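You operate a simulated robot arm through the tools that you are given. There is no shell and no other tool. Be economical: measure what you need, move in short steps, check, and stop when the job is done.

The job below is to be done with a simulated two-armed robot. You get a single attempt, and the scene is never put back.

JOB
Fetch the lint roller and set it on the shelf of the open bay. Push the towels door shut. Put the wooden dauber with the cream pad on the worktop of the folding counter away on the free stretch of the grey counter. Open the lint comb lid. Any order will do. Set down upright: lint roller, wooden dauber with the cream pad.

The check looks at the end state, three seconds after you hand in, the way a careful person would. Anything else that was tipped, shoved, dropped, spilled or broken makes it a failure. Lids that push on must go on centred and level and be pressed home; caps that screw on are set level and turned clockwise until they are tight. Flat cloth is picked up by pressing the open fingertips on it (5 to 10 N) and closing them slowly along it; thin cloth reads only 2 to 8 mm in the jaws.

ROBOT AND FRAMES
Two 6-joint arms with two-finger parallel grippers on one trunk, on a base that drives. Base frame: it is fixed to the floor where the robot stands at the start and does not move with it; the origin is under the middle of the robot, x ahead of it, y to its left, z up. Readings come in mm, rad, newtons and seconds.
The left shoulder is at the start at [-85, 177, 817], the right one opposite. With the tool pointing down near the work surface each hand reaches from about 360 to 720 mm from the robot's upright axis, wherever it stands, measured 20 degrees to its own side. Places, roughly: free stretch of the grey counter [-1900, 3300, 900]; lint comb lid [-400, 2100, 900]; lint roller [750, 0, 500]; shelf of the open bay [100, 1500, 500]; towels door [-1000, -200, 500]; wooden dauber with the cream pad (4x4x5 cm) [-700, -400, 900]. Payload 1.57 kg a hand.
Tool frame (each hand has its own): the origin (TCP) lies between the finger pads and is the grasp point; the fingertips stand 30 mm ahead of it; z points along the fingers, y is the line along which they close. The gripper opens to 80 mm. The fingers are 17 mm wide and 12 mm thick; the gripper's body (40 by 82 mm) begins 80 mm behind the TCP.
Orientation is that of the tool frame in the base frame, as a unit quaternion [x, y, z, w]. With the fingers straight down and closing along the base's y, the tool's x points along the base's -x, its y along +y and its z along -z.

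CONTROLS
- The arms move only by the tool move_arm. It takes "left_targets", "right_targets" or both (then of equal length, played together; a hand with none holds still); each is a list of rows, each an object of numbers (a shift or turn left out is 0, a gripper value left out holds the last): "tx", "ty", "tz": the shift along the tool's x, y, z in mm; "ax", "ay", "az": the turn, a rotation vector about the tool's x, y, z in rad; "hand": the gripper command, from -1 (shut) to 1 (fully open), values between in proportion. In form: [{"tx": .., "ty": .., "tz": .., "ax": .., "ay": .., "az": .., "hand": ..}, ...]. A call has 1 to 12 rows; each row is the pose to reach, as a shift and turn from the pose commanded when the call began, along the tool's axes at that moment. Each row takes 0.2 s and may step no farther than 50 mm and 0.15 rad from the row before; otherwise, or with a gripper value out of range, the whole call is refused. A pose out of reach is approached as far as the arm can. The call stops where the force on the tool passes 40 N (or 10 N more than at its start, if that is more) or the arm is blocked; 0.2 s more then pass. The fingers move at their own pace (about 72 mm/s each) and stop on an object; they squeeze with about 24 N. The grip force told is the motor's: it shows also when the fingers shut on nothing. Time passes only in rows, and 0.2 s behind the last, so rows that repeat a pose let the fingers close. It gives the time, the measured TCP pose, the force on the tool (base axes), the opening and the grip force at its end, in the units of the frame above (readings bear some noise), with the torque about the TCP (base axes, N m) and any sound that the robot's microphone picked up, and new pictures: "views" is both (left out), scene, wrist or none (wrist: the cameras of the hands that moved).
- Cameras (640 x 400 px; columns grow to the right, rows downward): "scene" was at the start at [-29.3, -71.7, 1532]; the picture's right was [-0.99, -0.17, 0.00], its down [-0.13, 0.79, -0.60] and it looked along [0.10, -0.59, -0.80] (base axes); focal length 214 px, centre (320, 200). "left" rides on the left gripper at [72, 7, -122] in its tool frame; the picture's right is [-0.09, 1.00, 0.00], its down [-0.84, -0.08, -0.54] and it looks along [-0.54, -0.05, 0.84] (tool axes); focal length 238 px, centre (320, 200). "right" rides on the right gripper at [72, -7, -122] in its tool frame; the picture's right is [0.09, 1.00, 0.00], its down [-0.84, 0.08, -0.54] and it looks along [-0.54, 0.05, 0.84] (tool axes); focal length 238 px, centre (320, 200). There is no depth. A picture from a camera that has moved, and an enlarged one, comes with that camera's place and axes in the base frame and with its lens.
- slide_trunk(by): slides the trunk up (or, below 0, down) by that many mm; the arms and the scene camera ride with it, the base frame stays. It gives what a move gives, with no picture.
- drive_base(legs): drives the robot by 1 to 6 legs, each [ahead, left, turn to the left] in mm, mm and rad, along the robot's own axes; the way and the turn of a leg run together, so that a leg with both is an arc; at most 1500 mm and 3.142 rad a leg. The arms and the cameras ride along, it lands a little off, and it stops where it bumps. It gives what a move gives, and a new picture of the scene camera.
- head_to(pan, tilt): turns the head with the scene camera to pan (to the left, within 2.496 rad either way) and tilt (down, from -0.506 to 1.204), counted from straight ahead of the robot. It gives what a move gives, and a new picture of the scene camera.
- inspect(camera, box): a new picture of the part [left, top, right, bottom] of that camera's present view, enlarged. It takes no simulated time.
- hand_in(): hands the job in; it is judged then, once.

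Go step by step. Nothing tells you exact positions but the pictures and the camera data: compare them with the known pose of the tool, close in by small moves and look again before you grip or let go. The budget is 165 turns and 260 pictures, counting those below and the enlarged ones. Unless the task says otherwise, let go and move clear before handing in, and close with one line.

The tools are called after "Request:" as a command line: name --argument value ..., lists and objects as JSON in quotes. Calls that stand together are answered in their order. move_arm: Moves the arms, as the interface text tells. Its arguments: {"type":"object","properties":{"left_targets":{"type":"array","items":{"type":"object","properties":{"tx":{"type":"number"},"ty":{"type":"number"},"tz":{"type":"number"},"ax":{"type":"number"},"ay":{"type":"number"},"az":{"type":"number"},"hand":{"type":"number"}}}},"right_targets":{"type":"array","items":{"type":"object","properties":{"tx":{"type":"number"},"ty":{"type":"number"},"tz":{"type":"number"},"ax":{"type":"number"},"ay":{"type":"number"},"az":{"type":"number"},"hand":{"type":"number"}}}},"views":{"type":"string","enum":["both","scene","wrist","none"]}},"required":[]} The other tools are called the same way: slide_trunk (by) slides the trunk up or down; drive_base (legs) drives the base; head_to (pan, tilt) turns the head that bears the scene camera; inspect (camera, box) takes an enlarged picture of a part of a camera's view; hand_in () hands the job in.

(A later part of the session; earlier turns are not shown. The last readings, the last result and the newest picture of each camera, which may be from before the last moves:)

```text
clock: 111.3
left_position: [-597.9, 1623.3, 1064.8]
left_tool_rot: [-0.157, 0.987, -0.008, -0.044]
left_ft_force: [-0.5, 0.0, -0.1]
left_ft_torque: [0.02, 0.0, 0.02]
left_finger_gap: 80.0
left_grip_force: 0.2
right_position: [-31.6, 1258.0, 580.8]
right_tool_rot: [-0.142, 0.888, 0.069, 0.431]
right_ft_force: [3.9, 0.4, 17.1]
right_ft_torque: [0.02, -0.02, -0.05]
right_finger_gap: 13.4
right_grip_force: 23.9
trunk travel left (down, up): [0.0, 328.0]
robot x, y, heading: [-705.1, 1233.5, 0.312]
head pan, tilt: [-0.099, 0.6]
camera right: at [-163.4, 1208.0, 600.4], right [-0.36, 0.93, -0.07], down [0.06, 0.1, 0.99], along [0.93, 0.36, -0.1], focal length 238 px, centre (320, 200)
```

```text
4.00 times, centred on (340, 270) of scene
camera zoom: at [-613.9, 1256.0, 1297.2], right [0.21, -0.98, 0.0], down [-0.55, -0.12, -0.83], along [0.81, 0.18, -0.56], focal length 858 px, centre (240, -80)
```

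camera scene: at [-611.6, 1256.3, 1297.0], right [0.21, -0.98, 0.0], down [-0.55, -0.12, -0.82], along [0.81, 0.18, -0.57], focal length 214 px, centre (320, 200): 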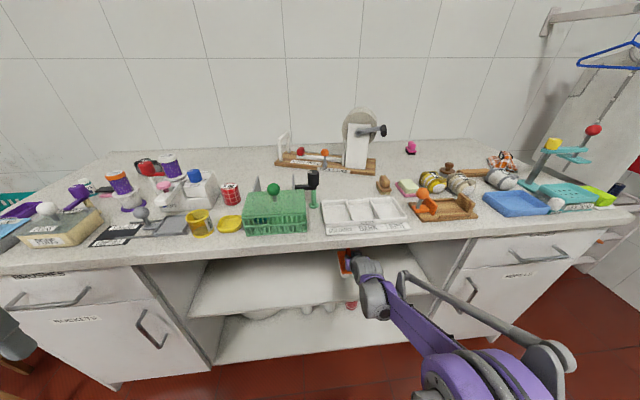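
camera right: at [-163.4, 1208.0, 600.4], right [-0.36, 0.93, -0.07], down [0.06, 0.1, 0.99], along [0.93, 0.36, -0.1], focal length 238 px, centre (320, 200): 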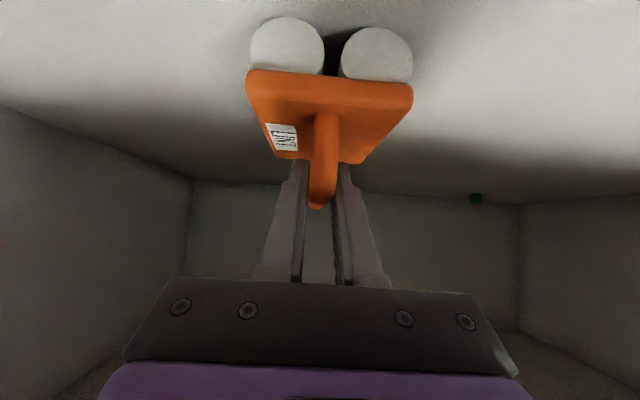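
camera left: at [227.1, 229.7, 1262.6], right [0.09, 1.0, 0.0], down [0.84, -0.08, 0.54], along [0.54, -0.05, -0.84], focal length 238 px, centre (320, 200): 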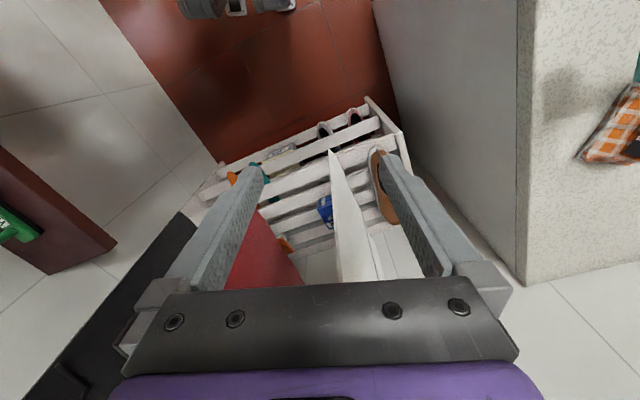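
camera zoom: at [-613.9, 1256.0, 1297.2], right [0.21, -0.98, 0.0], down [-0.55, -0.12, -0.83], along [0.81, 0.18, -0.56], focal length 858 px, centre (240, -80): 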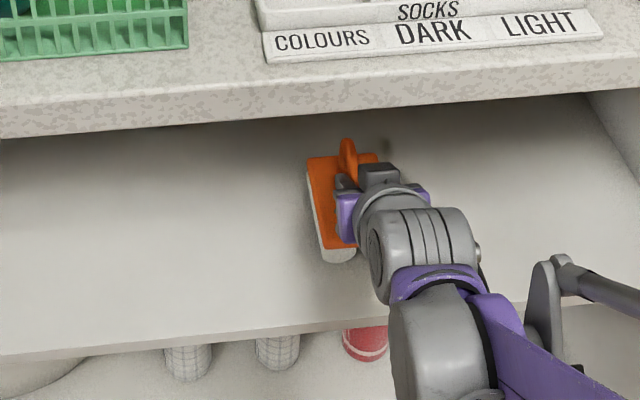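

Seated on the shelf (17 N). I open, and retreat along the tool axis.

Request:
move_arm --right_targets '[{"hand": 0}, {"hand": 0}, {"tz": -10, "hand": 0.2}, {"tz": -40, "hand": 0.4}, {"tz": -80, "hand": 0.4}, {"tz": -110, "hand": 0.4}]' --views "wrist"

Request:
drive_base --legs '[[-300, 0, 0]]'

Request:
inspect --camera "scene" --box '[260, 180, 420, 280]'

```text
clock: 112.7
left_position: [-596.5, 1621.8, 1064.4]
left_tool_rot: [-0.158, 0.986, -0.007, -0.044]
left_ft_force: [1.0, -0.2, 0.2]
left_ft_torque: [0.02, 0.02, 0.04]
left_finger_gap: 79.9
left_grip_force: 0.2
right_position: [-115.6, 1229.8, 647.4]
right_tool_rot: [-0.14, 0.889, 0.069, 0.43]
right_ft_force: [-0.3, 0.2, -0.4]
right_ft_torque: [0.01, 0.02, 0.02]
right_finger_gap: 56.0
right_grip_force: 0.0
trunk travel left (down, up): [0.0, 328.0]
robot x, y, heading: [-709.2, 1236.2, 0.312]
head pan, tilt: [-0.099, 0.6]
camera right: at [-247.0, 1180.2, 666.6], right [-0.36, 0.93, -0.07], down [0.07, 0.1, 0.99], along [0.93, 0.35, -0.1], focal length 238 px, centre (320, 200)
```

right: 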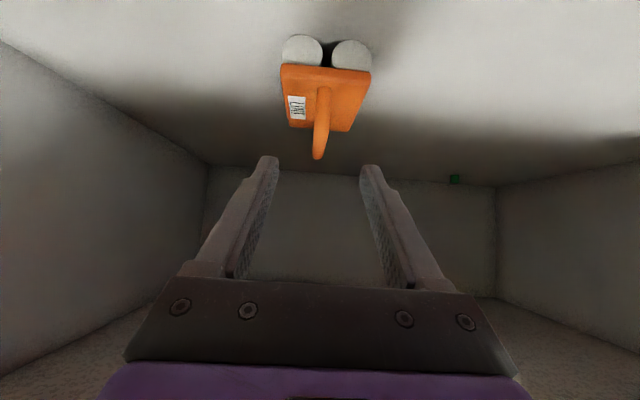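

```text
clock: 114.7
left_position: [-878.8, 1531.0, 1065.0]
left_tool_rot: [-0.153, 0.987, -0.006, -0.044]
left_ft_force: [0.2, 0.1, -0.6]
left_ft_torque: [0.03, -0.04, -0.01]
left_finger_gap: 80.1
left_grip_force: 0.1
right_position: [-402.1, 1136.2, 647.2]
right_tool_rot: [-0.138, 0.89, 0.067, 0.43]
right_ft_force: [0.0, -0.3, -0.2]
right_ft_torque: [0.0, 0.01, -0.01]
right_finger_gap: 56.0
right_grip_force: 0.0
trunk travel left (down, up): [0.0, 328.0]
robot x, y, heading: [-989.7, 1142.2, 0.312]
head pan, tilt: [-0.099, 0.6]
camera scene: at [-898.0, 1163.5, 1297.1], right [0.21, -0.98, 0.0], down [-0.55, -0.12, -0.83], along [0.81, 0.17, -0.56], focal length 214 px, centre (320, 200)
```

scene: 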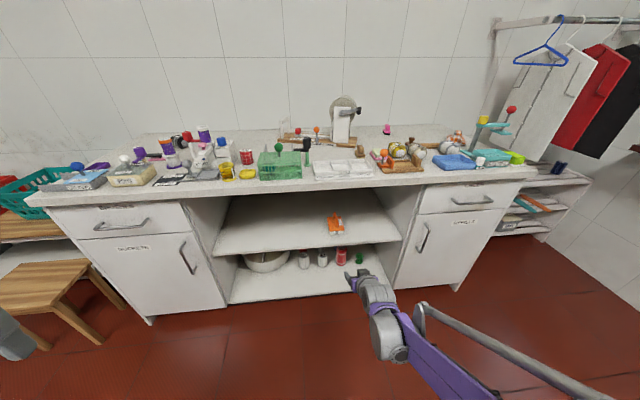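

```text
4.00 times, centred on (340, 230) of scene
camera zoom: at [-898.0, 1163.5, 1297.1], right [0.21, -0.98, 0.0], down [-0.55, -0.12, -0.83], along [0.81, 0.17, -0.56], focal length 858 px, centre (240, 80)
```

zoom: 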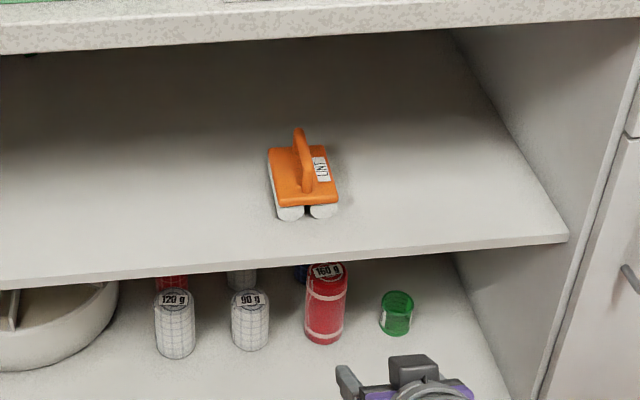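

Roller stands level on the shelf. Next the lint comb: raise the trunk, drive 550 mm left and look at the counter's far end.

Request:
slide_trunk --by 328

Request:
drive_base --legs '[[80, 550, 0]]'

Request:
head_to --pan 0.15 --tilt 0.7

Request:
inspect --camera "scene" --box '[240, 110, 480, 260]'

```text
clock: 117.9
left_position: [-879.4, 1529.6, 1392.3]
left_tool_rot: [-0.154, 0.987, -0.006, -0.043]
left_ft_force: [-0.5, 0.1, 0.1]
left_ft_torque: [-0.01, -0.01, -0.02]
left_finger_gap: 80.0
left_grip_force: 0.0
right_position: [-400.6, 1135.3, 975.2]
right_tool_rot: [-0.138, 0.89, 0.067, 0.43]
right_ft_force: [0.4, 0.8, 0.2]
right_ft_torque: [-0.03, 0.0, -0.03]
right_finger_gap: 56.1
right_grip_force: 0.0
trunk travel left (down, up): [-328.0, 0.0]
robot x, y, heading: [-992.4, 1138.1, 0.31]
head pan, tilt: [-0.099, 0.6]
```

```text
clock: 123.3
left_position: [-971.9, 2083.8, 1394.0]
left_tool_rot: [-0.154, 0.987, -0.007, -0.043]
left_ft_force: [0.0, 0.1, 0.9]
left_ft_torque: [-0.01, 0.03, -0.01]
left_finger_gap: 79.7
left_grip_force: 0.0
right_position: [-492.6, 1690.7, 974.0]
right_tool_rot: [-0.139, 0.89, 0.068, 0.43]
right_ft_force: [0.0, 0.5, -0.3]
right_ft_torque: [0.0, 0.01, -0.01]
right_finger_gap: 56.1
right_grip_force: 0.0
trunk travel left (down, up): [-328.0, 0.0]
robot x, y, heading: [-1084.8, 1693.3, 0.315]
head pan, tilt: [-0.099, 0.6]
camera scene: at [-1040.5, 1701.4, 1630.2], right [0.21, -0.98, 0.0], down [-0.55, -0.12, -0.83], along [0.81, 0.17, -0.56], focal length 214 px, centre (320, 200)
```

scene: 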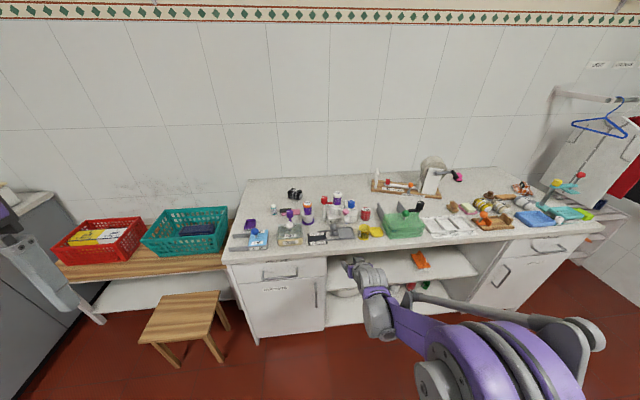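

```text
clock: 124.1
left_position: [-971.8, 2082.9, 1391.1]
left_tool_rot: [-0.155, 0.987, -0.007, -0.044]
left_ft_force: [0.0, 0.3, 0.1]
left_ft_torque: [-0.04, 0.03, -0.01]
left_finger_gap: 80.1
left_grip_force: 0.0
right_position: [-492.0, 1689.8, 974.0]
right_tool_rot: [-0.139, 0.89, 0.068, 0.43]
right_ft_force: [0.2, -0.3, -0.4]
right_ft_torque: [0.01, 0.01, 0.01]
right_finger_gap: 56.0
right_grip_force: 0.1
trunk travel left (down, up): [-328.0, 0.0]
robot x, y, heading: [-1082.7, 1694.4, 0.312]
head pan, tilt: [0.15, 0.7]
camera scene: at [-1050.8, 1720.7, 1621.6], right [0.44, -0.9, 0.0], down [-0.58, -0.29, -0.77], along [0.69, 0.34, -0.64], focal length 214 px, centre (320, 200)
```

scene: 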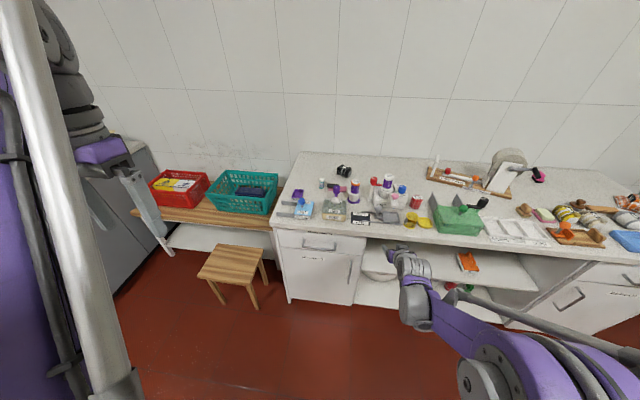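

```text
2.67 times, centred on (360, 185) of scene
camera zoom: at [-1050.8, 1720.7, 1621.6], right [0.44, -0.9, 0.0], down [-0.58, -0.29, -0.77], along [0.69, 0.34, -0.64], focal length 572 px, centre (213, 240)
```

zoom: 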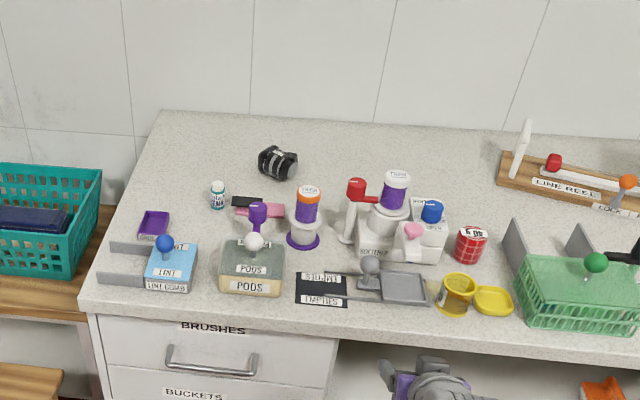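

LINT COMB is the light-blue box at the counter's left end; its lid with a ball knob seems to slide along two grey rails to the left. I drive 200 mm closer and look in detail.

Request:
drive_base --legs '[[200, 0, 0]]'

Request:
head_to --pan 0.3 --tilt 0.8

Request:
inspect --camera "scene" --box '[290, 160, 390, 222]'

```text
clock: 125.7
left_position: [-786.4, 2142.9, 1391.6]
left_tool_rot: [-0.155, 0.987, -0.008, -0.044]
left_ft_force: [0.6, 0.2, -0.3]
left_ft_torque: [0.01, 0.03, -0.01]
left_finger_gap: 80.0
left_grip_force: 0.1
right_position: [-312.7, 1749.1, 973.9]
right_tool_rot: [-0.14, 0.89, 0.068, 0.428]
right_ft_force: [-0.5, -0.5, -0.1]
right_ft_torque: [0.01, 0.0, 0.01]
right_finger_gap: 56.1
right_grip_force: 0.1
trunk travel left (down, up): [-328.0, 0.0]
robot x, y, heading: [-901.3, 1755.1, 0.312]
head pan, tilt: [0.15, 0.7]
stopped in leg 1: the force on the tool passed its limit at 83 N (the readings are from after the stop); the commanded pose is now the measured one
camera scene: at [-867.3, 1779.6, 1621.5], right [0.44, -0.9, 0.0], down [-0.58, -0.29, -0.76], along [0.68, 0.34, -0.65], focal length 214 px, centre (320, 200)
```

scene: 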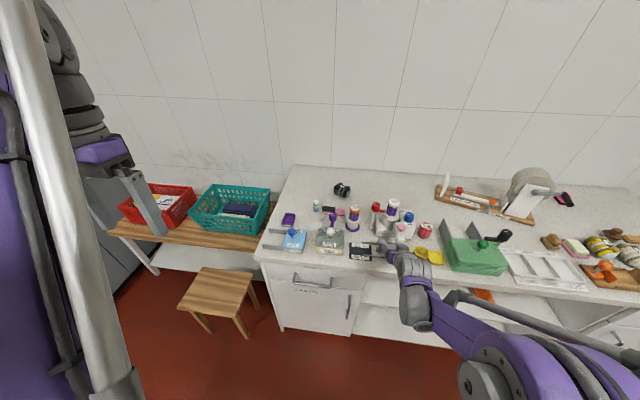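

```text
clock: 126.4
left_position: [-790.0, 2142.1, 1393.7]
left_tool_rot: [-0.155, 0.987, -0.007, -0.044]
left_ft_force: [0.8, 0.7, -0.4]
left_ft_torque: [0.03, -0.03, -0.01]
left_finger_gap: 79.9
left_grip_force: 0.0
right_position: [-314.7, 1748.5, 973.6]
right_tool_rot: [-0.141, 0.89, 0.069, 0.428]
right_ft_force: [-0.2, -0.1, -0.3]
right_ft_torque: [-0.02, -0.01, -0.01]
right_finger_gap: 55.8
right_grip_force: 0.0
trunk travel left (down, up): [-328.0, 0.0]
robot x, y, heading: [-903.7, 1750.0, 0.314]
head pan, tilt: [0.3, 0.799]
camera scene: at [-879.1, 1787.4, 1613.3], right [0.57, -0.82, 0.0], down [-0.59, -0.41, -0.7], along [0.57, 0.4, -0.72], focal length 214 px, centre (320, 200)
```

scene: 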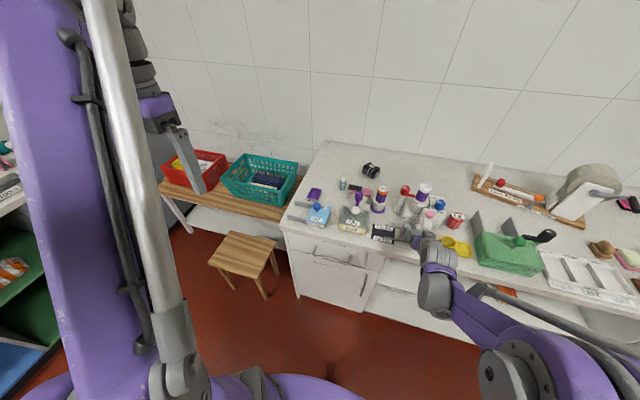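

```text
6.40 times, centred on (340, 191) of scene
camera zoom: at [-879.1, 1787.4, 1613.3], right [0.57, -0.82, 0.0], down [-0.59, -0.41, -0.7], along [0.57, 0.4, -0.72], focal length 1373 px, centre (192, 258)
```

zoom: 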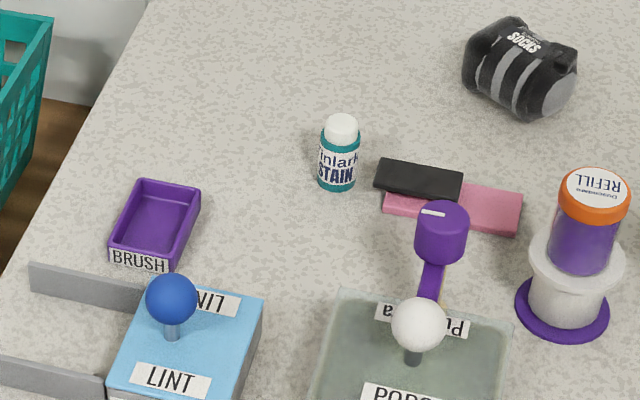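

My right hand bumped something on the counter (83 N). I back off at once and check what.

Request:
drive_base --legs '[[-80, 0, 0]]'

Request:
inspect --camera "scene" --box '[300, 150, 500, 275]'

Request:
inspect --camera "right" --box '[0, 0, 640, 400]'

```text
clock: 127.5
left_position: [-864.1, 2117.4, 1392.2]
left_tool_rot: [-0.154, 0.987, -0.006, -0.044]
left_ft_force: [-0.2, 0.3, 0.2]
left_ft_torque: [-0.01, 0.03, 0.03]
left_finger_gap: 79.9
left_grip_force: 0.1
right_position: [-388.0, 1725.6, 975.0]
right_tool_rot: [-0.14, 0.89, 0.068, 0.428]
right_ft_force: [0.2, 0.6, 0.9]
right_ft_torque: [-0.01, 0.0, -0.01]
right_finger_gap: 56.0
right_grip_force: 0.1
trunk travel left (down, up): [-328.0, 0.0]
robot x, y, heading: [-978.4, 1727.8, 0.315]
head pan, tilt: [0.3, 0.799]
camera scene: at [-953.4, 1763.6, 1613.6], right [0.57, -0.82, 0.0], down [-0.59, -0.41, -0.7], along [0.57, 0.4, -0.72], focal length 214 px, centre (320, 200)
```

scene: 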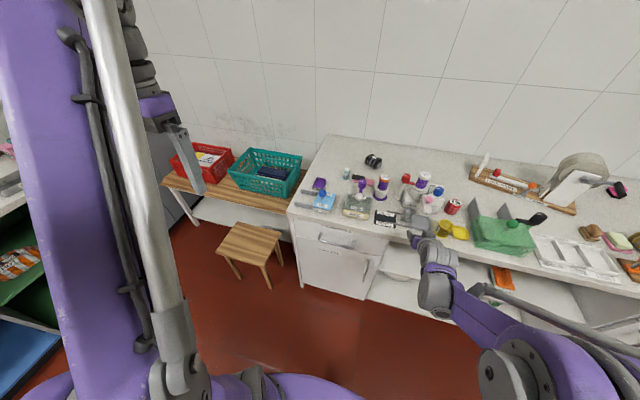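

```text
3.20 times, centred on (400, 212) of scene
camera zoom: at [-953.4, 1763.6, 1613.6], right [0.57, -0.82, 0.0], down [-0.59, -0.41, -0.7], along [0.57, 0.4, -0.72], focal length 686 px, centre (64, 160)
```

zoom: 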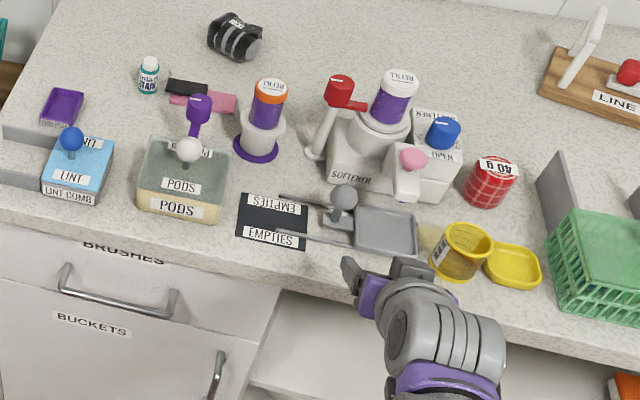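

```text
1.00 times, centred on (320, 200) of right (not enlarged: the box is as wide or as high as the picture)
camera zoom: at [-519.5, 1674.5, 994.4], right [-0.36, 0.93, -0.07], down [0.07, 0.1, 0.99], along [0.93, 0.35, -0.1], focal length 238 px, centre (320, 200)
```

zoom: 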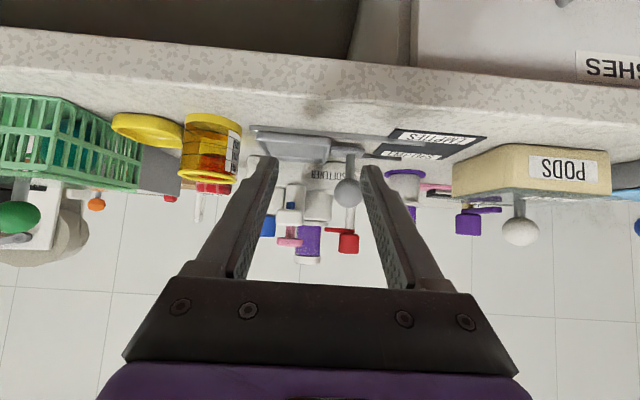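

Nothing visibly moved: the finger met the grey EMPTIES knob, which held. I raise and retract the right hand well clear, and bring the left hand down a bit.

Request:
move_arm --right_targets '[{"tx": -31, "tz": -25}, {"tx": -62, "tz": -50}, {"tx": -93, "tz": -75}, {"tx": -115, "tz": -105}, {"tx": -110, "tz": -145}, {"tx": -100, "tz": -185}]' --left_targets '[{"tz": 40}, {"tz": 80}, {"tz": 120}, {"tz": 160}, {"tz": 200}, {"tz": 240}]' --views "none"

Request:
head_to --pan 0.4 --tilt 0.75

```text
clock: 128.9
left_position: [-887.3, 2110.6, 1152.5]
left_tool_rot: [-0.155, 0.987, -0.007, -0.044]
left_ft_force: [0.0, 0.9, 0.3]
left_ft_torque: [-0.02, 0.01, -0.02]
left_finger_gap: 80.0
left_grip_force: 0.1
right_position: [-470.3, 1697.1, 1166.9]
right_tool_rot: [-0.139, 0.891, 0.067, 0.428]
right_ft_force: [-0.5, 0.8, -0.4]
right_ft_torque: [-0.03, -0.02, 0.0]
right_finger_gap: 56.0
right_grip_force: 0.0
trunk travel left (down, up): [-328.0, 0.0]
robot x, y, heading: [-981.0, 1731.2, 0.312]
head pan, tilt: [0.3, 0.799]
```

```text
clock: 129.5
left_position: [-885.3, 2110.9, 1155.1]
left_tool_rot: [-0.154, 0.987, -0.006, -0.044]
left_ft_force: [-0.1, -0.1, -1.0]
left_ft_torque: [-0.03, -0.04, 0.01]
left_finger_gap: 79.9
left_grip_force: 0.0
right_position: [-467.8, 1697.4, 1167.0]
right_tool_rot: [-0.139, 0.89, 0.068, 0.429]
right_ft_force: [-0.7, 0.1, -0.3]
right_ft_torque: [0.0, 0.02, -0.01]
right_finger_gap: 56.2
right_grip_force: 0.1
trunk travel left (down, up): [-328.0, 0.0]
robot x, y, heading: [-978.0, 1728.2, 0.311]
head pan, tilt: [0.4, 0.75]
camera scene: at [-957.7, 1771.0, 1617.3], right [0.65, -0.76, 0.0], down [-0.52, -0.44, -0.73], along [0.55, 0.48, -0.68], focal length 214 px, centre (320, 200)
```

scene: 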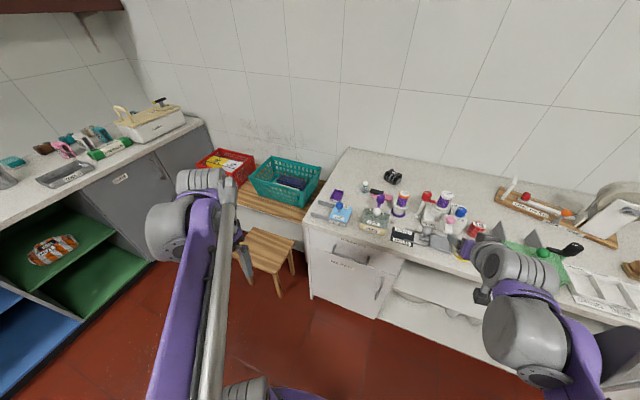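

I drive 110 mm ahead and reach the left hand to above the LINT COMB knob.

Request:
drive_base --legs '[[110, 0, 0]]'

Request:
move_arm --left_targets '[{"tx": -40, "ty": -13, "tz": 0, "ay": -0.02}, {"tx": -80, "ty": -26, "ay": -0.04}, {"tx": -120, "ty": -39, "ay": -0.06}, {"tx": -160, "ty": -52, "ay": -0.089}, {"tx": -200, "ty": -65, "tz": 5, "ay": -0.089}, {"tx": -240, "ty": -78, "tz": 15, "ay": -0.089}, {"tx": -280, "ty": -91, "tz": 25, "ay": -0.089}, {"tx": -315, "ty": -104, "tz": 35, "ay": -0.089}, {"tx": -345, "ty": -115, "tz": 45, "ay": -0.089}, {"tx": -345, "ty": -124, "tz": 45, "ay": -0.089}]' --views "both"

```text
clock: 130.7
left_position: [-784.3, 2142.9, 1153.1]
left_tool_rot: [-0.155, 0.987, -0.007, -0.044]
left_ft_force: [-0.2, -0.5, -0.3]
left_ft_torque: [0.03, -0.03, 0.02]
left_finger_gap: 80.0
left_grip_force: 0.1
right_position: [-366.5, 1730.1, 1167.1]
right_tool_rot: [-0.14, 0.891, 0.068, 0.427]
right_ft_force: [-0.6, 0.6, 0.2]
right_ft_torque: [0.02, 0.0, -0.01]
right_finger_gap: 56.5
right_grip_force: 0.0
trunk travel left (down, up): [-328.0, 0.0]
robot x, y, heading: [-878.6, 1762.9, 0.309]
head pan, tilt: [0.4, 0.75]
camera scene: at [-856.4, 1803.5, 1617.0], right [0.65, -0.76, 0.0], down [-0.52, -0.44, -0.73], along [0.56, 0.48, -0.68], focal length 214 px, centre (320, 200)
```

scene: 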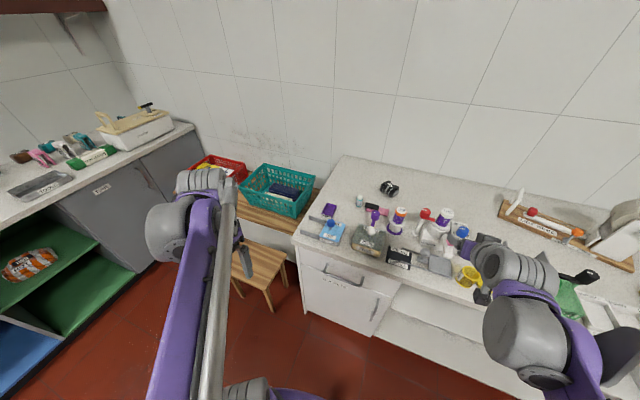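

```text
clock: 132.9
left_position: [-422.5, 2128.8, 1079.4]
left_tool_rot: [-0.154, 0.988, 0.0, 0.0]
left_ft_force: [0.2, 0.0, 0.2]
left_ft_torque: [0.03, -0.04, 0.03]
left_finger_gap: 79.9
left_grip_force: 0.1
right_position: [-365.2, 1731.0, 1166.3]
right_tool_rot: [-0.14, 0.89, 0.068, 0.428]
right_ft_force: [0.3, -0.1, 0.4]
right_ft_torque: [0.01, -0.03, -0.03]
right_finger_gap: 56.1
right_grip_force: 0.1
trunk travel left (down, up): [-328.0, 0.0]
robot x, y, heading: [-874.0, 1762.9, 0.308]
head pan, tilt: [0.4, 0.75]
camera scene: at [-856.0, 1803.3, 1617.3], right [0.65, -0.76, 0.0], down [-0.52, -0.44, -0.73], along [0.55, 0.48, -0.68], focal length 214 px, centre (320, 200)
camera left: at [-494.0, 2113.1, 1200.6], right [-0.22, 0.98, 0.0], down [0.82, 0.18, 0.54], along [0.53, 0.12, -0.84], focal length 238 px, centre (320, 200)
```

scene: 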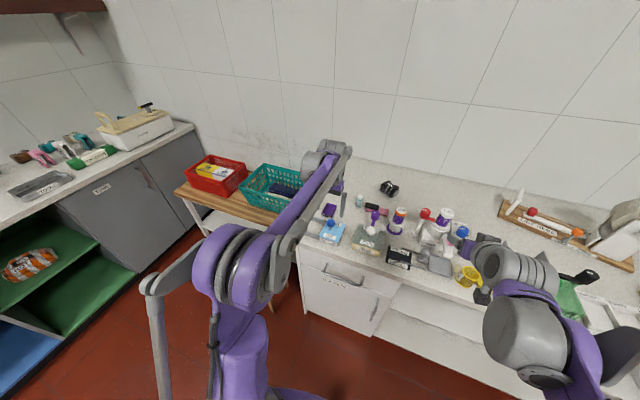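
left: 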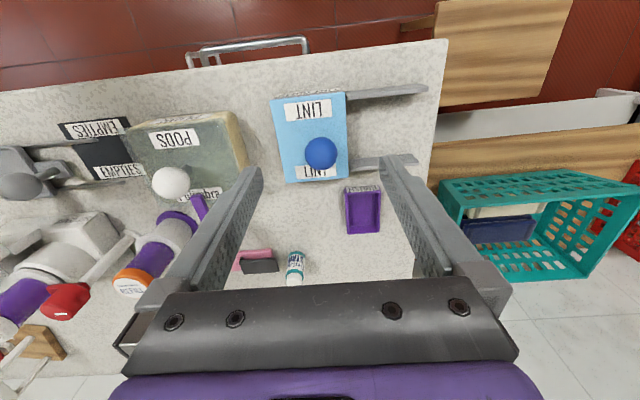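

Knob is ~20 mm ahead of the TCP. I go forward and descend 60 mm with the fingers narrowed.

Request:
move_arm --left_targets '[{"tx": -10, "tz": 20, "hand": 0.7}, {"tx": -20, "tz": 40, "hand": 0.7}, {"tx": -22, "tz": 60, "hand": 0.7}, {"tx": -22, "tz": 60, "hand": 0.7}]' --views "wrist"

Request:
inspect --camera "scene" --box '[300, 190, 400, 252]'

```text
clock: 133.9
left_position: [-402.4, 2135.2, 1018.4]
left_tool_rot: [-0.155, 0.988, 0.0, 0.0]
left_ft_force: [0.2, -0.3, 0.0]
left_ft_torque: [-0.01, -0.01, 0.03]
left_finger_gap: 67.9
left_grip_force: 0.0
right_position: [-366.0, 1730.9, 1166.3]
right_tool_rot: [-0.14, 0.89, 0.068, 0.428]
right_ft_force: [0.2, 0.3, 0.4]
right_ft_torque: [0.0, -0.03, 0.03]
right_finger_gap: 56.3
right_grip_force: 0.0
trunk travel left (down, up): [-328.0, 0.0]
robot x, y, heading: [-878.8, 1761.7, 0.31]
head pan, tilt: [0.4, 0.75]
camera left: at [-473.7, 2120.7, 1140.2], right [-0.22, 0.98, 0.0], down [0.82, 0.18, 0.54], along [0.53, 0.12, -0.84], focal length 238 px, centre (320, 200)
```

left: 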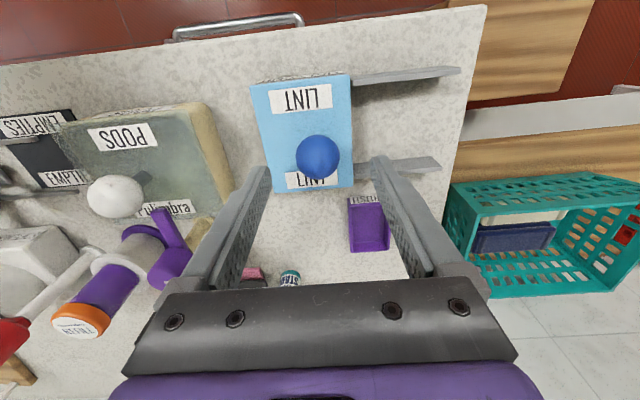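

```text
6.40 times, centred on (350, 221) of scene
camera zoom: at [-855.5, 1803.7, 1617.3], right [0.65, -0.76, 0.0], down [-0.52, -0.44, -0.73], along [0.55, 0.48, -0.68], focal length 1373 px, centre (128, 66)
```

zoom: 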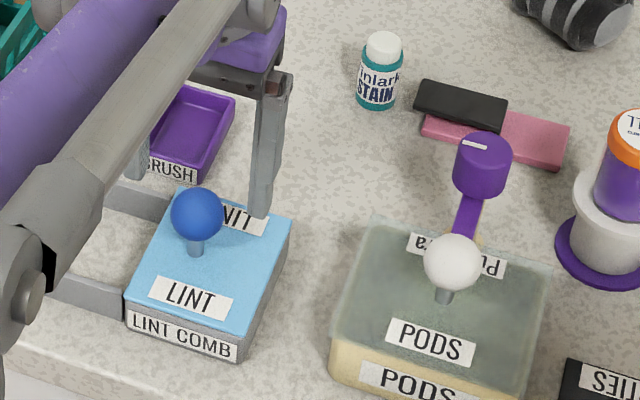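

Ball centre ≈ [-400, 2138, 960]. I descend 49 mm and grip it.

Request:
move_arm --left_targets '[{"tx": -3, "ty": 1, "tz": 25}, {"tx": -3, "ty": 2, "tz": 49}, {"tx": -3, "ty": 2, "tz": 49, "hand": 0}, {"tx": -3, "ty": 2, "tz": 49, "hand": -0.6}, {"tx": -3, "ty": 2, "tz": 49, "hand": -0.6}]' --views "wrist"

Request:
inspect --camera "scene" --box '[300, 190, 400, 252]'

```text
clock: 135.1
left_position: [-400.1, 2138.9, 968.8]
left_tool_rot: [-0.155, 0.988, 0.0, 0.0]
left_ft_force: [-0.9, -0.6, -2.6]
left_ft_torque: [0.2, -0.33, 0.01]
left_finger_gap: 33.6
left_grip_force: 41.1
right_position: [-365.4, 1731.1, 1165.3]
right_tool_rot: [-0.14, 0.89, 0.068, 0.427]
right_ft_force: [1.1, -0.7, 0.7]
right_ft_torque: [0.0, 0.0, -0.01]
right_finger_gap: 56.1
right_grip_force: 0.0
trunk travel left (down, up): [-328.0, 0.0]
robot x, y, heading: [-877.2, 1760.7, 0.308]
head pan, tilt: [0.4, 0.75]
camera left: at [-471.6, 2123.0, 1091.0], right [-0.22, 0.98, 0.0], down [0.82, 0.18, 0.54], along [0.53, 0.12, -0.84], focal length 238 px, centre (320, 200)
```

left: 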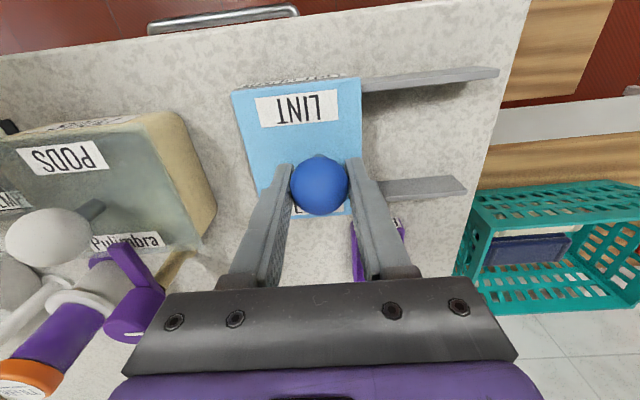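

```text
6.40 times, centred on (350, 221) of scene
camera zoom: at [-855.4, 1803.9, 1617.2], right [0.65, -0.76, 0.0], down [-0.52, -0.44, -0.73], along [0.55, 0.48, -0.68], focal length 1373 px, centre (128, 66)
```

zoom: 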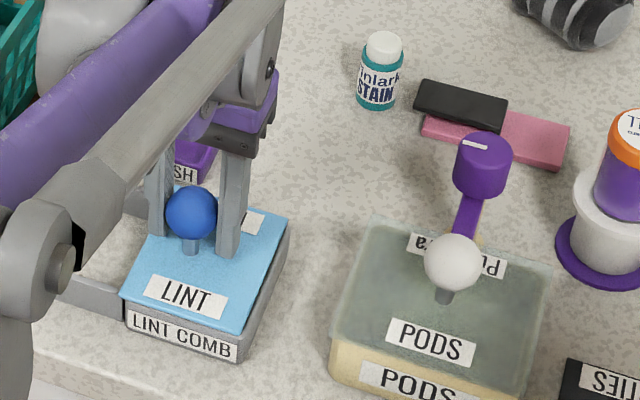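

Gripped. I slide it left along the rails, 60 mm first.

Request:
move_arm --left_targets '[{"ty": 10}, {"ty": 20}, {"ty": 32}, {"ty": 46}, {"ty": 60}]' --views "wrist"

Request:
inspect --camera "scene" --box '[270, 180, 390, 255]'

```text
clock: 136.3
left_position: [-419.4, 2196.5, 969.3]
left_tool_rot: [-0.156, 0.988, -0.001, 0.0]
left_ft_force: [-15.9, -3.5, -19.1]
left_ft_torque: [0.04, -0.12, 0.02]
left_finger_gap: 33.8
left_grip_force: 40.6
right_position: [-366.0, 1730.4, 1167.3]
right_tool_rot: [-0.139, 0.891, 0.067, 0.427]
right_ft_force: [0.2, -0.2, -0.6]
right_ft_torque: [-0.06, -0.01, -0.01]
right_finger_gap: 56.4
right_grip_force: 0.0
trunk travel left (down, up): [-328.0, 0.0]
robot x, y, heading: [-875.6, 1759.7, 0.311]
head pan, tilt: [0.4, 0.75]
camera left: at [-490.9, 2181.6, 1091.1], right [-0.22, 0.98, 0.0], down [0.82, 0.18, 0.54], along [0.53, 0.12, -0.84], focal length 238 px, centre (320, 200)
```

left: 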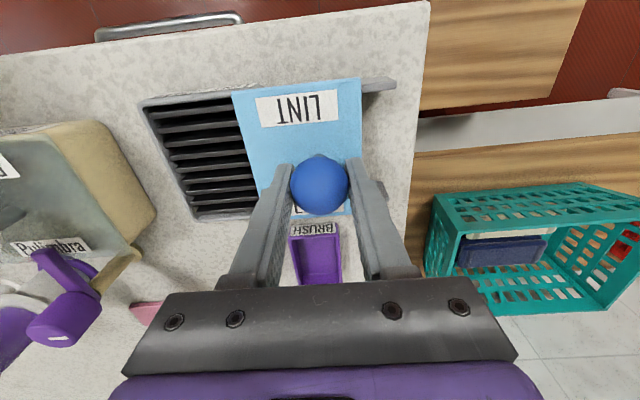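

```text
5.33 times, centred on (330, 218) of scene
camera zoom: at [-856.7, 1804.8, 1617.1], right [0.65, -0.76, 0.0], down [-0.52, -0.45, -0.73], along [0.56, 0.48, -0.68], focal length 1144 px, centre (267, 107)
```

zoom: 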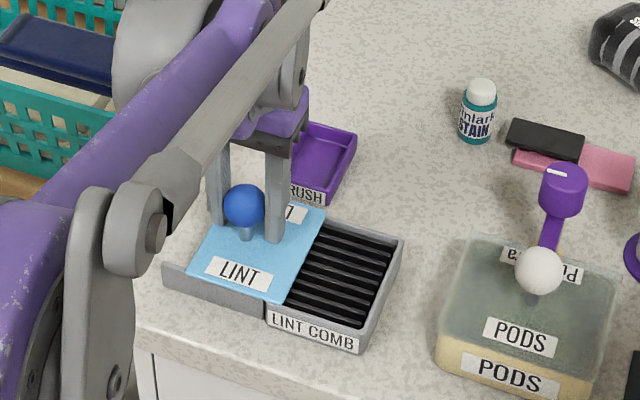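

It slides nicely. Another 38 mm with small relief.

Request:
move_arm --left_targets '[{"ty": 10, "tx": 2, "tz": 1}, {"ty": 20, "tx": 3, "tz": 1}, {"ty": 30, "tx": 3, "tz": 1}, {"ty": 38, "tx": 3, "tz": 1}, {"ty": 38, "tx": 3, "tz": 1}]' --views "wrist"

Request:
inspect --camera "scene" --box '[270, 180, 390, 255]'

```text
clock: 137.3
left_position: [-425.9, 2218.1, 968.7]
left_tool_rot: [-0.148, 0.989, -0.008, 0.003]
left_ft_force: [5.8, -18.8, 9.9]
left_ft_torque: [-0.04, 0.74, 0.35]
left_finger_gap: 33.6
left_grip_force: 41.2
right_position: [-365.9, 1727.7, 1167.1]
right_tool_rot: [-0.137, 0.89, 0.067, 0.429]
right_ft_force: [-0.7, -0.5, 0.5]
right_ft_torque: [0.01, 0.0, -0.01]
right_finger_gap: 55.9
right_grip_force: 0.0
trunk travel left (down, up): [-328.0, 0.0]
robot x, y, heading: [-874.7, 1759.0, 0.306]
head pan, tilt: [0.4, 0.75]
stopped in row 4 (left hand): the force on the tool passed its limit at 45 N (the readings are from after the stop); the commanded pose is now the measured one
camera left: at [-498.6, 2204.3, 1090.6], right [-0.2, 0.98, -0.02], down [0.82, 0.18, 0.55], along [0.54, 0.1, -0.84], focal length 238 px, centre (320, 200)
```

left: 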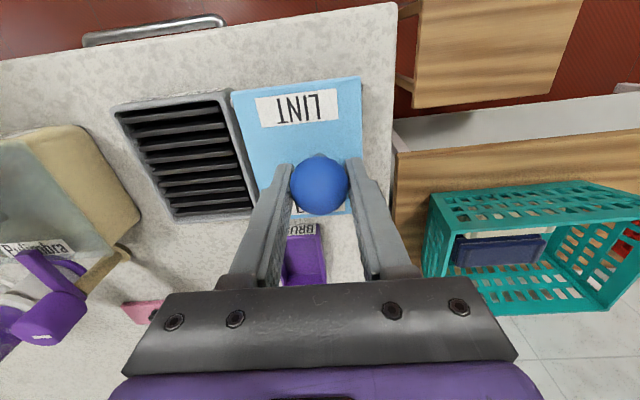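

```text
5.33 times, centred on (330, 218) of scene
camera zoom: at [-856.1, 1802.3, 1617.5], right [0.65, -0.76, 0.0], down [-0.52, -0.44, -0.73], along [0.56, 0.47, -0.68], focal length 1144 px, centre (267, 107)
```

zoom: 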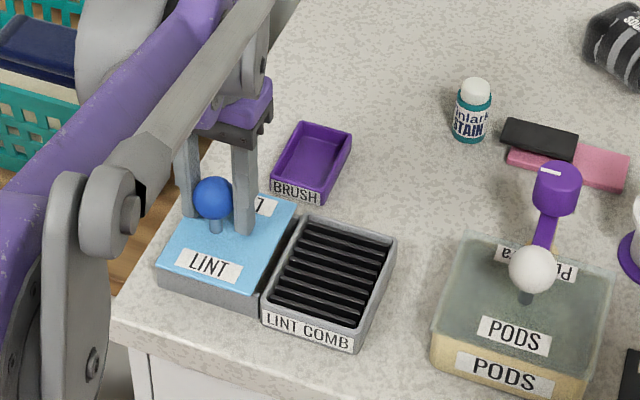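

The lid is at its stop, fully open. I release and rise.

Request:
move_arm --left_targets '[{"hand": 0.2}, {"hand": 0.7}, {"hand": 0.7}, {"tz": -40, "hand": 0.7}, {"tz": -85, "hand": 0.7}, {"tz": -130, "hand": 0.7}, {"tz": -170, "tx": 30, "hand": 0.7}]' --views "wrist"

Request:
inspect --camera "scene" --box '[270, 180, 390, 255]'

```text
clock: 138.9
left_position: [-457.5, 2212.6, 1139.7]
left_tool_rot: [-0.15, 0.989, -0.005, 0.002]
left_ft_force: [-0.2, 0.0, 0.4]
left_ft_torque: [0.04, -0.02, 0.02]
left_finger_gap: 68.2
left_grip_force: 0.1
right_position: [-366.9, 1727.7, 1166.5]
right_tool_rot: [-0.139, 0.89, 0.069, 0.428]
right_ft_force: [-0.4, -0.1, -0.9]
right_ft_torque: [0.03, -0.02, 0.0]
right_finger_gap: 55.9
right_grip_force: 0.0
trunk travel left (down, up): [-328.0, 0.0]
robot x, y, heading: [-874.2, 1764.0, 0.303]
head pan, tilt: [0.4, 0.75]
camera left: at [-529.9, 2198.4, 1261.2], right [-0.21, 0.98, -0.01], down [0.82, 0.18, 0.55], along [0.54, 0.1, -0.84], focal length 238 px, centre (320, 200)
```

left: 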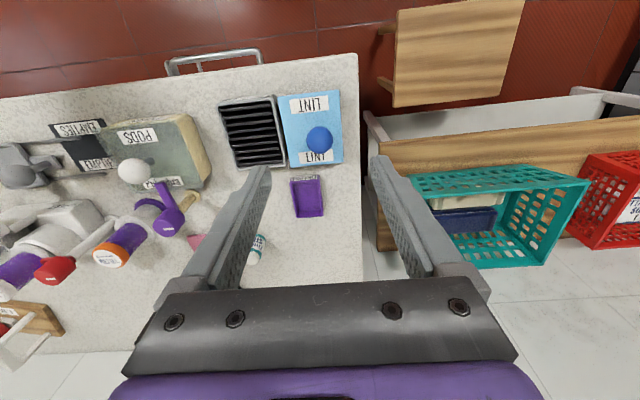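

```text
5.33 times, centred on (330, 218) of scene
camera zoom: at [-857.1, 1802.0, 1617.3], right [0.65, -0.76, 0.0], down [-0.52, -0.44, -0.73], along [0.56, 0.48, -0.68], focal length 1144 px, centre (267, 107)
```

zoom: 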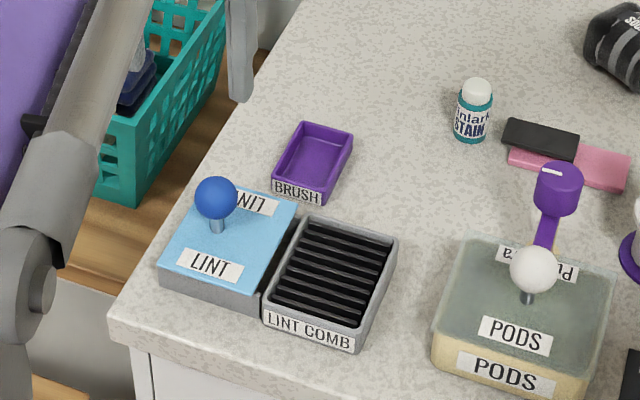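

Lint comb is open, box in place. Next the towels door and dauber. I retract the left hand, back off and turn right to face along the aisle.

Request:
move_arm --left_targets '[{"tx": 42, "ty": -19}, {"tx": 84, "ty": -38}, {"tx": 126, "ty": -57}, {"tx": 167, "ty": -76}]' --views "none"

Request:
drive_base --legs '[[-170, 0, 0], [0, 0, -1.57]]'

Request:
head_to --pan 0 --tilt 0.5

```text
clock: 139.9
left_position: [-596.2, 2092.0, 1136.5]
left_tool_rot: [-0.15, 0.989, -0.005, 0.003]
left_ft_force: [0.2, -0.5, 0.2]
left_ft_torque: [0.03, -0.01, 0.0]
left_finger_gap: 68.0
left_grip_force: 0.1
right_position: [-367.8, 1728.3, 1166.7]
right_tool_rot: [-0.138, 0.89, 0.068, 0.429]
right_ft_force: [0.0, -0.4, 0.0]
right_ft_torque: [0.02, -0.04, -0.03]
right_finger_gap: 56.0
right_grip_force: 0.2
trunk travel left (down, up): [-328.0, 0.0]
robot x, y, heading: [-875.0, 1761.8, 0.301]
head pan, tilt: [0.4, 0.75]
```

```text
clock: 145.2
left_position: [-703.1, 1430.6, 1136.8]
left_tool_rot: [0.591, 0.807, -0.004, -0.002]
left_ft_force: [0.5, 0.3, -0.9]
left_ft_torque: [-0.03, -0.03, 0.02]
left_finger_gap: 68.0
left_grip_force: 0.2
right_position: [-1067.7, 1199.6, 1166.2]
right_tool_rot: [0.53, 0.728, -0.255, 0.351]
right_ft_force: [-0.1, -0.2, 0.5]
right_ft_torque: [-0.01, -0.01, 0.0]
right_finger_gap: 55.8
right_grip_force: 0.1
trunk travel left (down, up): [-328.0, 0.0]
robot x, y, heading: [-1038.0, 1708.1, -1.256]
head pan, tilt: [0.4, 0.75]
camera scene: at [-997.1, 1690.0, 1617.3], right [-0.76, -0.65, 0.0], down [-0.45, 0.52, -0.73], along [0.48, -0.55, -0.68], focal length 214 px, centre (320, 200)
```

scene: 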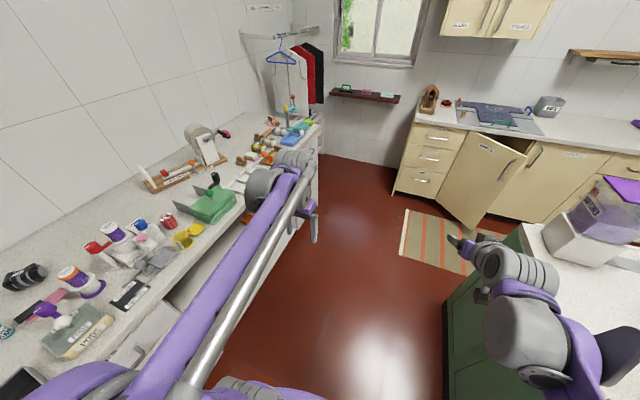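

```text
clock: 146.1
left_position: [-703.2, 1430.5, 1136.2]
left_tool_rot: [0.592, 0.806, -0.005, -0.002]
left_ft_force: [-0.6, -0.7, -0.2]
left_ft_torque: [-0.01, -0.01, 0.0]
left_finger_gap: 67.9
left_grip_force: 0.0
right_position: [-1067.4, 1199.5, 1166.2]
right_tool_rot: [0.531, 0.728, -0.254, 0.35]
right_ft_force: [0.2, -0.2, -0.5]
right_ft_torque: [-0.03, -0.01, 0.01]
right_finger_gap: 56.3
right_grip_force: 0.1
trunk travel left (down, up): [-328.0, 0.0]
robot x, y, heading: [-1037.4, 1711.3, -1.259]
head pan, tilt: [0.0, 0.499]
camera scene: at [-1023.2, 1666.1, 1639.2], right [-0.95, -0.31, 0.0], down [-0.15, 0.46, -0.88], along [0.27, -0.84, -0.48], focal length 214 px, centre (320, 200)
```

scene: 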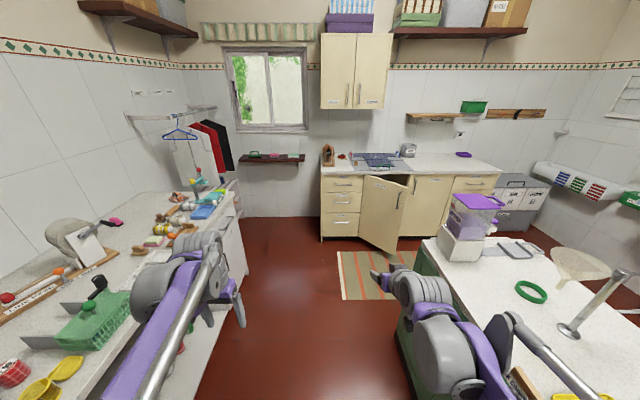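

Clear view: the towels door is open ~40°, hinged at its left. I drive ahead 1250 mm, then right 480 mm.

Request:
drive_base --legs '[[1250, 0, 0], [0, -470, 0]]'

Request:
head_to --pan -0.1 --tilt 0.8

```text
clock: 156.6
left_position: [-744.2, 112.3, 1135.9]
left_tool_rot: [0.579, 0.815, -0.005, -0.003]
left_ft_force: [-0.2, 0.4, -0.3]
left_ft_torque: [0.01, 0.01, 0.0]
left_finger_gap: 68.0
left_grip_force: 0.0
right_position: [-1101.4, -129.9, 1167.1]
right_tool_rot: [0.52, 0.737, -0.249, 0.354]
right_ft_force: [0.2, 0.1, 0.3]
right_ft_torque: [-0.02, 0.03, 0.0]
right_finger_gap: 55.9
right_grip_force: 0.1
trunk travel left (down, up): [-328.0, 0.0]
robot x, y, heading: [-1086.4, 380.1, -1.236]
head pan, tilt: [0.0, 0.499]
camera scene: at [-1070.9, 337.1, 1639.2], right [-0.94, -0.33, 0.0], down [-0.16, 0.45, -0.88], along [0.29, -0.83, -0.48], focal length 214 px, centre (320, 200)
```

scene: 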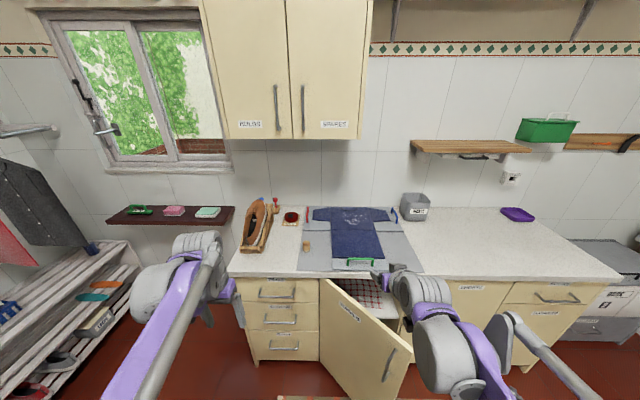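

```text
clock: 157.4
left_position: [-743.5, 111.2, 1135.3]
left_tool_rot: [0.579, 0.815, -0.005, -0.002]
left_ft_force: [0.4, 0.3, 0.1]
left_ft_torque: [-0.02, 0.0, -0.03]
left_finger_gap: 67.9
left_grip_force: 0.1
right_position: [-1101.6, -130.3, 1166.3]
right_tool_rot: [0.519, 0.737, -0.248, 0.355]
right_ft_force: [0.0, 0.3, 0.2]
right_ft_torque: [0.0, 0.0, 0.01]
right_finger_gap: 56.1
right_grip_force: 0.1
trunk travel left (down, up): [-328.0, 0.0]
robot x, y, heading: [-1086.3, 380.1, -1.231]
head pan, tilt: [-0.099, 0.799]
camera scene: at [-1082.0, 344.5, 1613.3], right [-0.97, -0.24, 0.0], down [-0.17, 0.7, -0.7], along [0.17, -0.68, -0.72], focal length 214 px, centre (320, 200)
```

scene: 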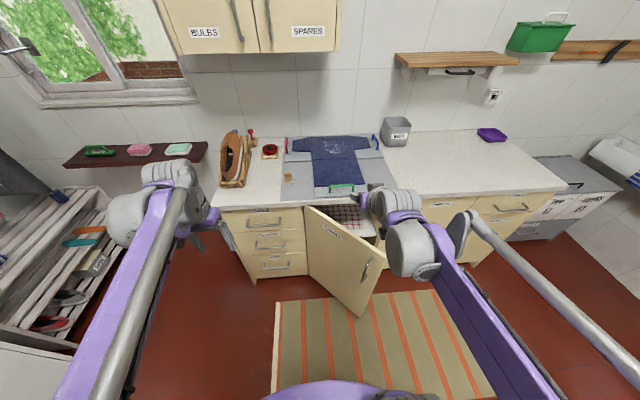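

Positions: door hinge at s≈−890,n≈−23; free edge at s≈−1194,n≈287. I retract the right hand slightly, close the fingers, lower the trunk, then reach down in front of the door.

Request:
move_arm --right_targets '[{"tx": 13, "tz": -16, "hand": -1}, {"tx": 26, "tz": -32, "hand": -1}, {"tx": 31, "tz": -40, "hand": -1}]' --views "none"

Request:
slide_trunk --by -328

Request:
inspect --camera "right" --box '[0, 0, 640, 400]'

Request:
inspect --camera "scene" --box '[0, 0, 640, 400]'

```text
clock: 158.2
left_position: [-744.7, 110.4, 1136.6]
left_tool_rot: [0.58, 0.815, -0.005, -0.002]
left_ft_force: [-1.2, 0.2, -0.4]
left_ft_torque: [0.0, -0.02, -0.03]
left_finger_gap: 67.8
left_grip_force: 0.1
right_position: [-1118.6, -82.7, 1166.3]
right_tool_rot: [0.52, 0.737, -0.249, 0.354]
right_ft_force: [0.5, 0.0, -0.1]
right_ft_torque: [0.03, 0.01, -0.03]
right_finger_gap: 0.2
right_grip_force: 21.2
trunk travel left (down, up): [-328.0, 0.0]
robot x, y, heading: [-1089.3, 383.4, -1.233]
head pan, tilt: [-0.099, 0.799]
```

```text
clock: 161.4
left_position: [-743.9, 108.6, 807.1]
left_tool_rot: [0.58, 0.815, -0.004, -0.003]
left_ft_force: [-0.8, 0.4, -0.4]
left_ft_torque: [0.0, -0.03, -0.01]
left_finger_gap: 68.1
left_grip_force: 0.0
right_position: [-1119.1, -83.9, 837.8]
right_tool_rot: [0.521, 0.736, -0.249, 0.353]
right_ft_force: [0.5, 0.9, -0.6]
right_ft_torque: [-0.02, 0.01, 0.02]
right_finger_gap: 0.2
right_grip_force: 21.9
trunk travel left (down, up): [0.0, 328.0]
robot x, y, heading: [-1086.4, 383.4, -1.228]
head pan, tilt: [-0.099, 0.799]
```

```text
1.00 times, centred on (320, 200) of right (not enlarged: the box is as wide or as high as the picture)
camera zoom: at [-1171.4, 45.2, 858.4], right [0.92, 0.39, -0.07], down [0.11, -0.07, 0.99], along [0.38, -0.92, -0.11], focal length 238 px, centre (320, 200)
```

zoom: 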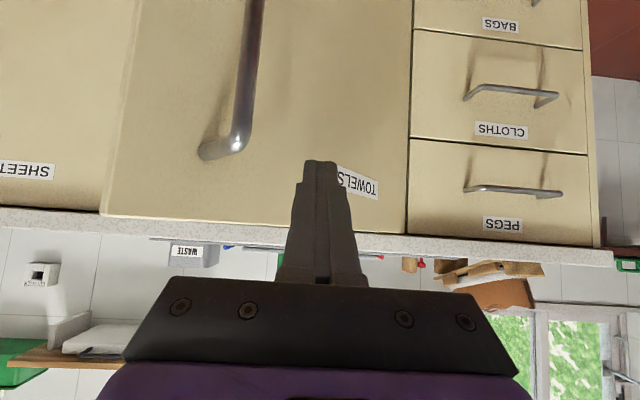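

```text
1.00 times, centred on (320, 200) of scene (not enlarged: the box is as wide or as high as the picture)
camera zoom: at [-1062.9, 292.2, 1279.9], right [-0.97, -0.24, 0.0], down [-0.17, 0.7, -0.69], along [0.16, -0.68, -0.72], focal length 214 px, centre (320, 200)
```

zoom: 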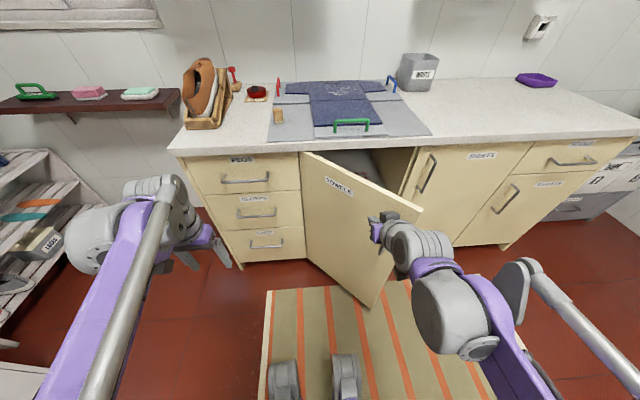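

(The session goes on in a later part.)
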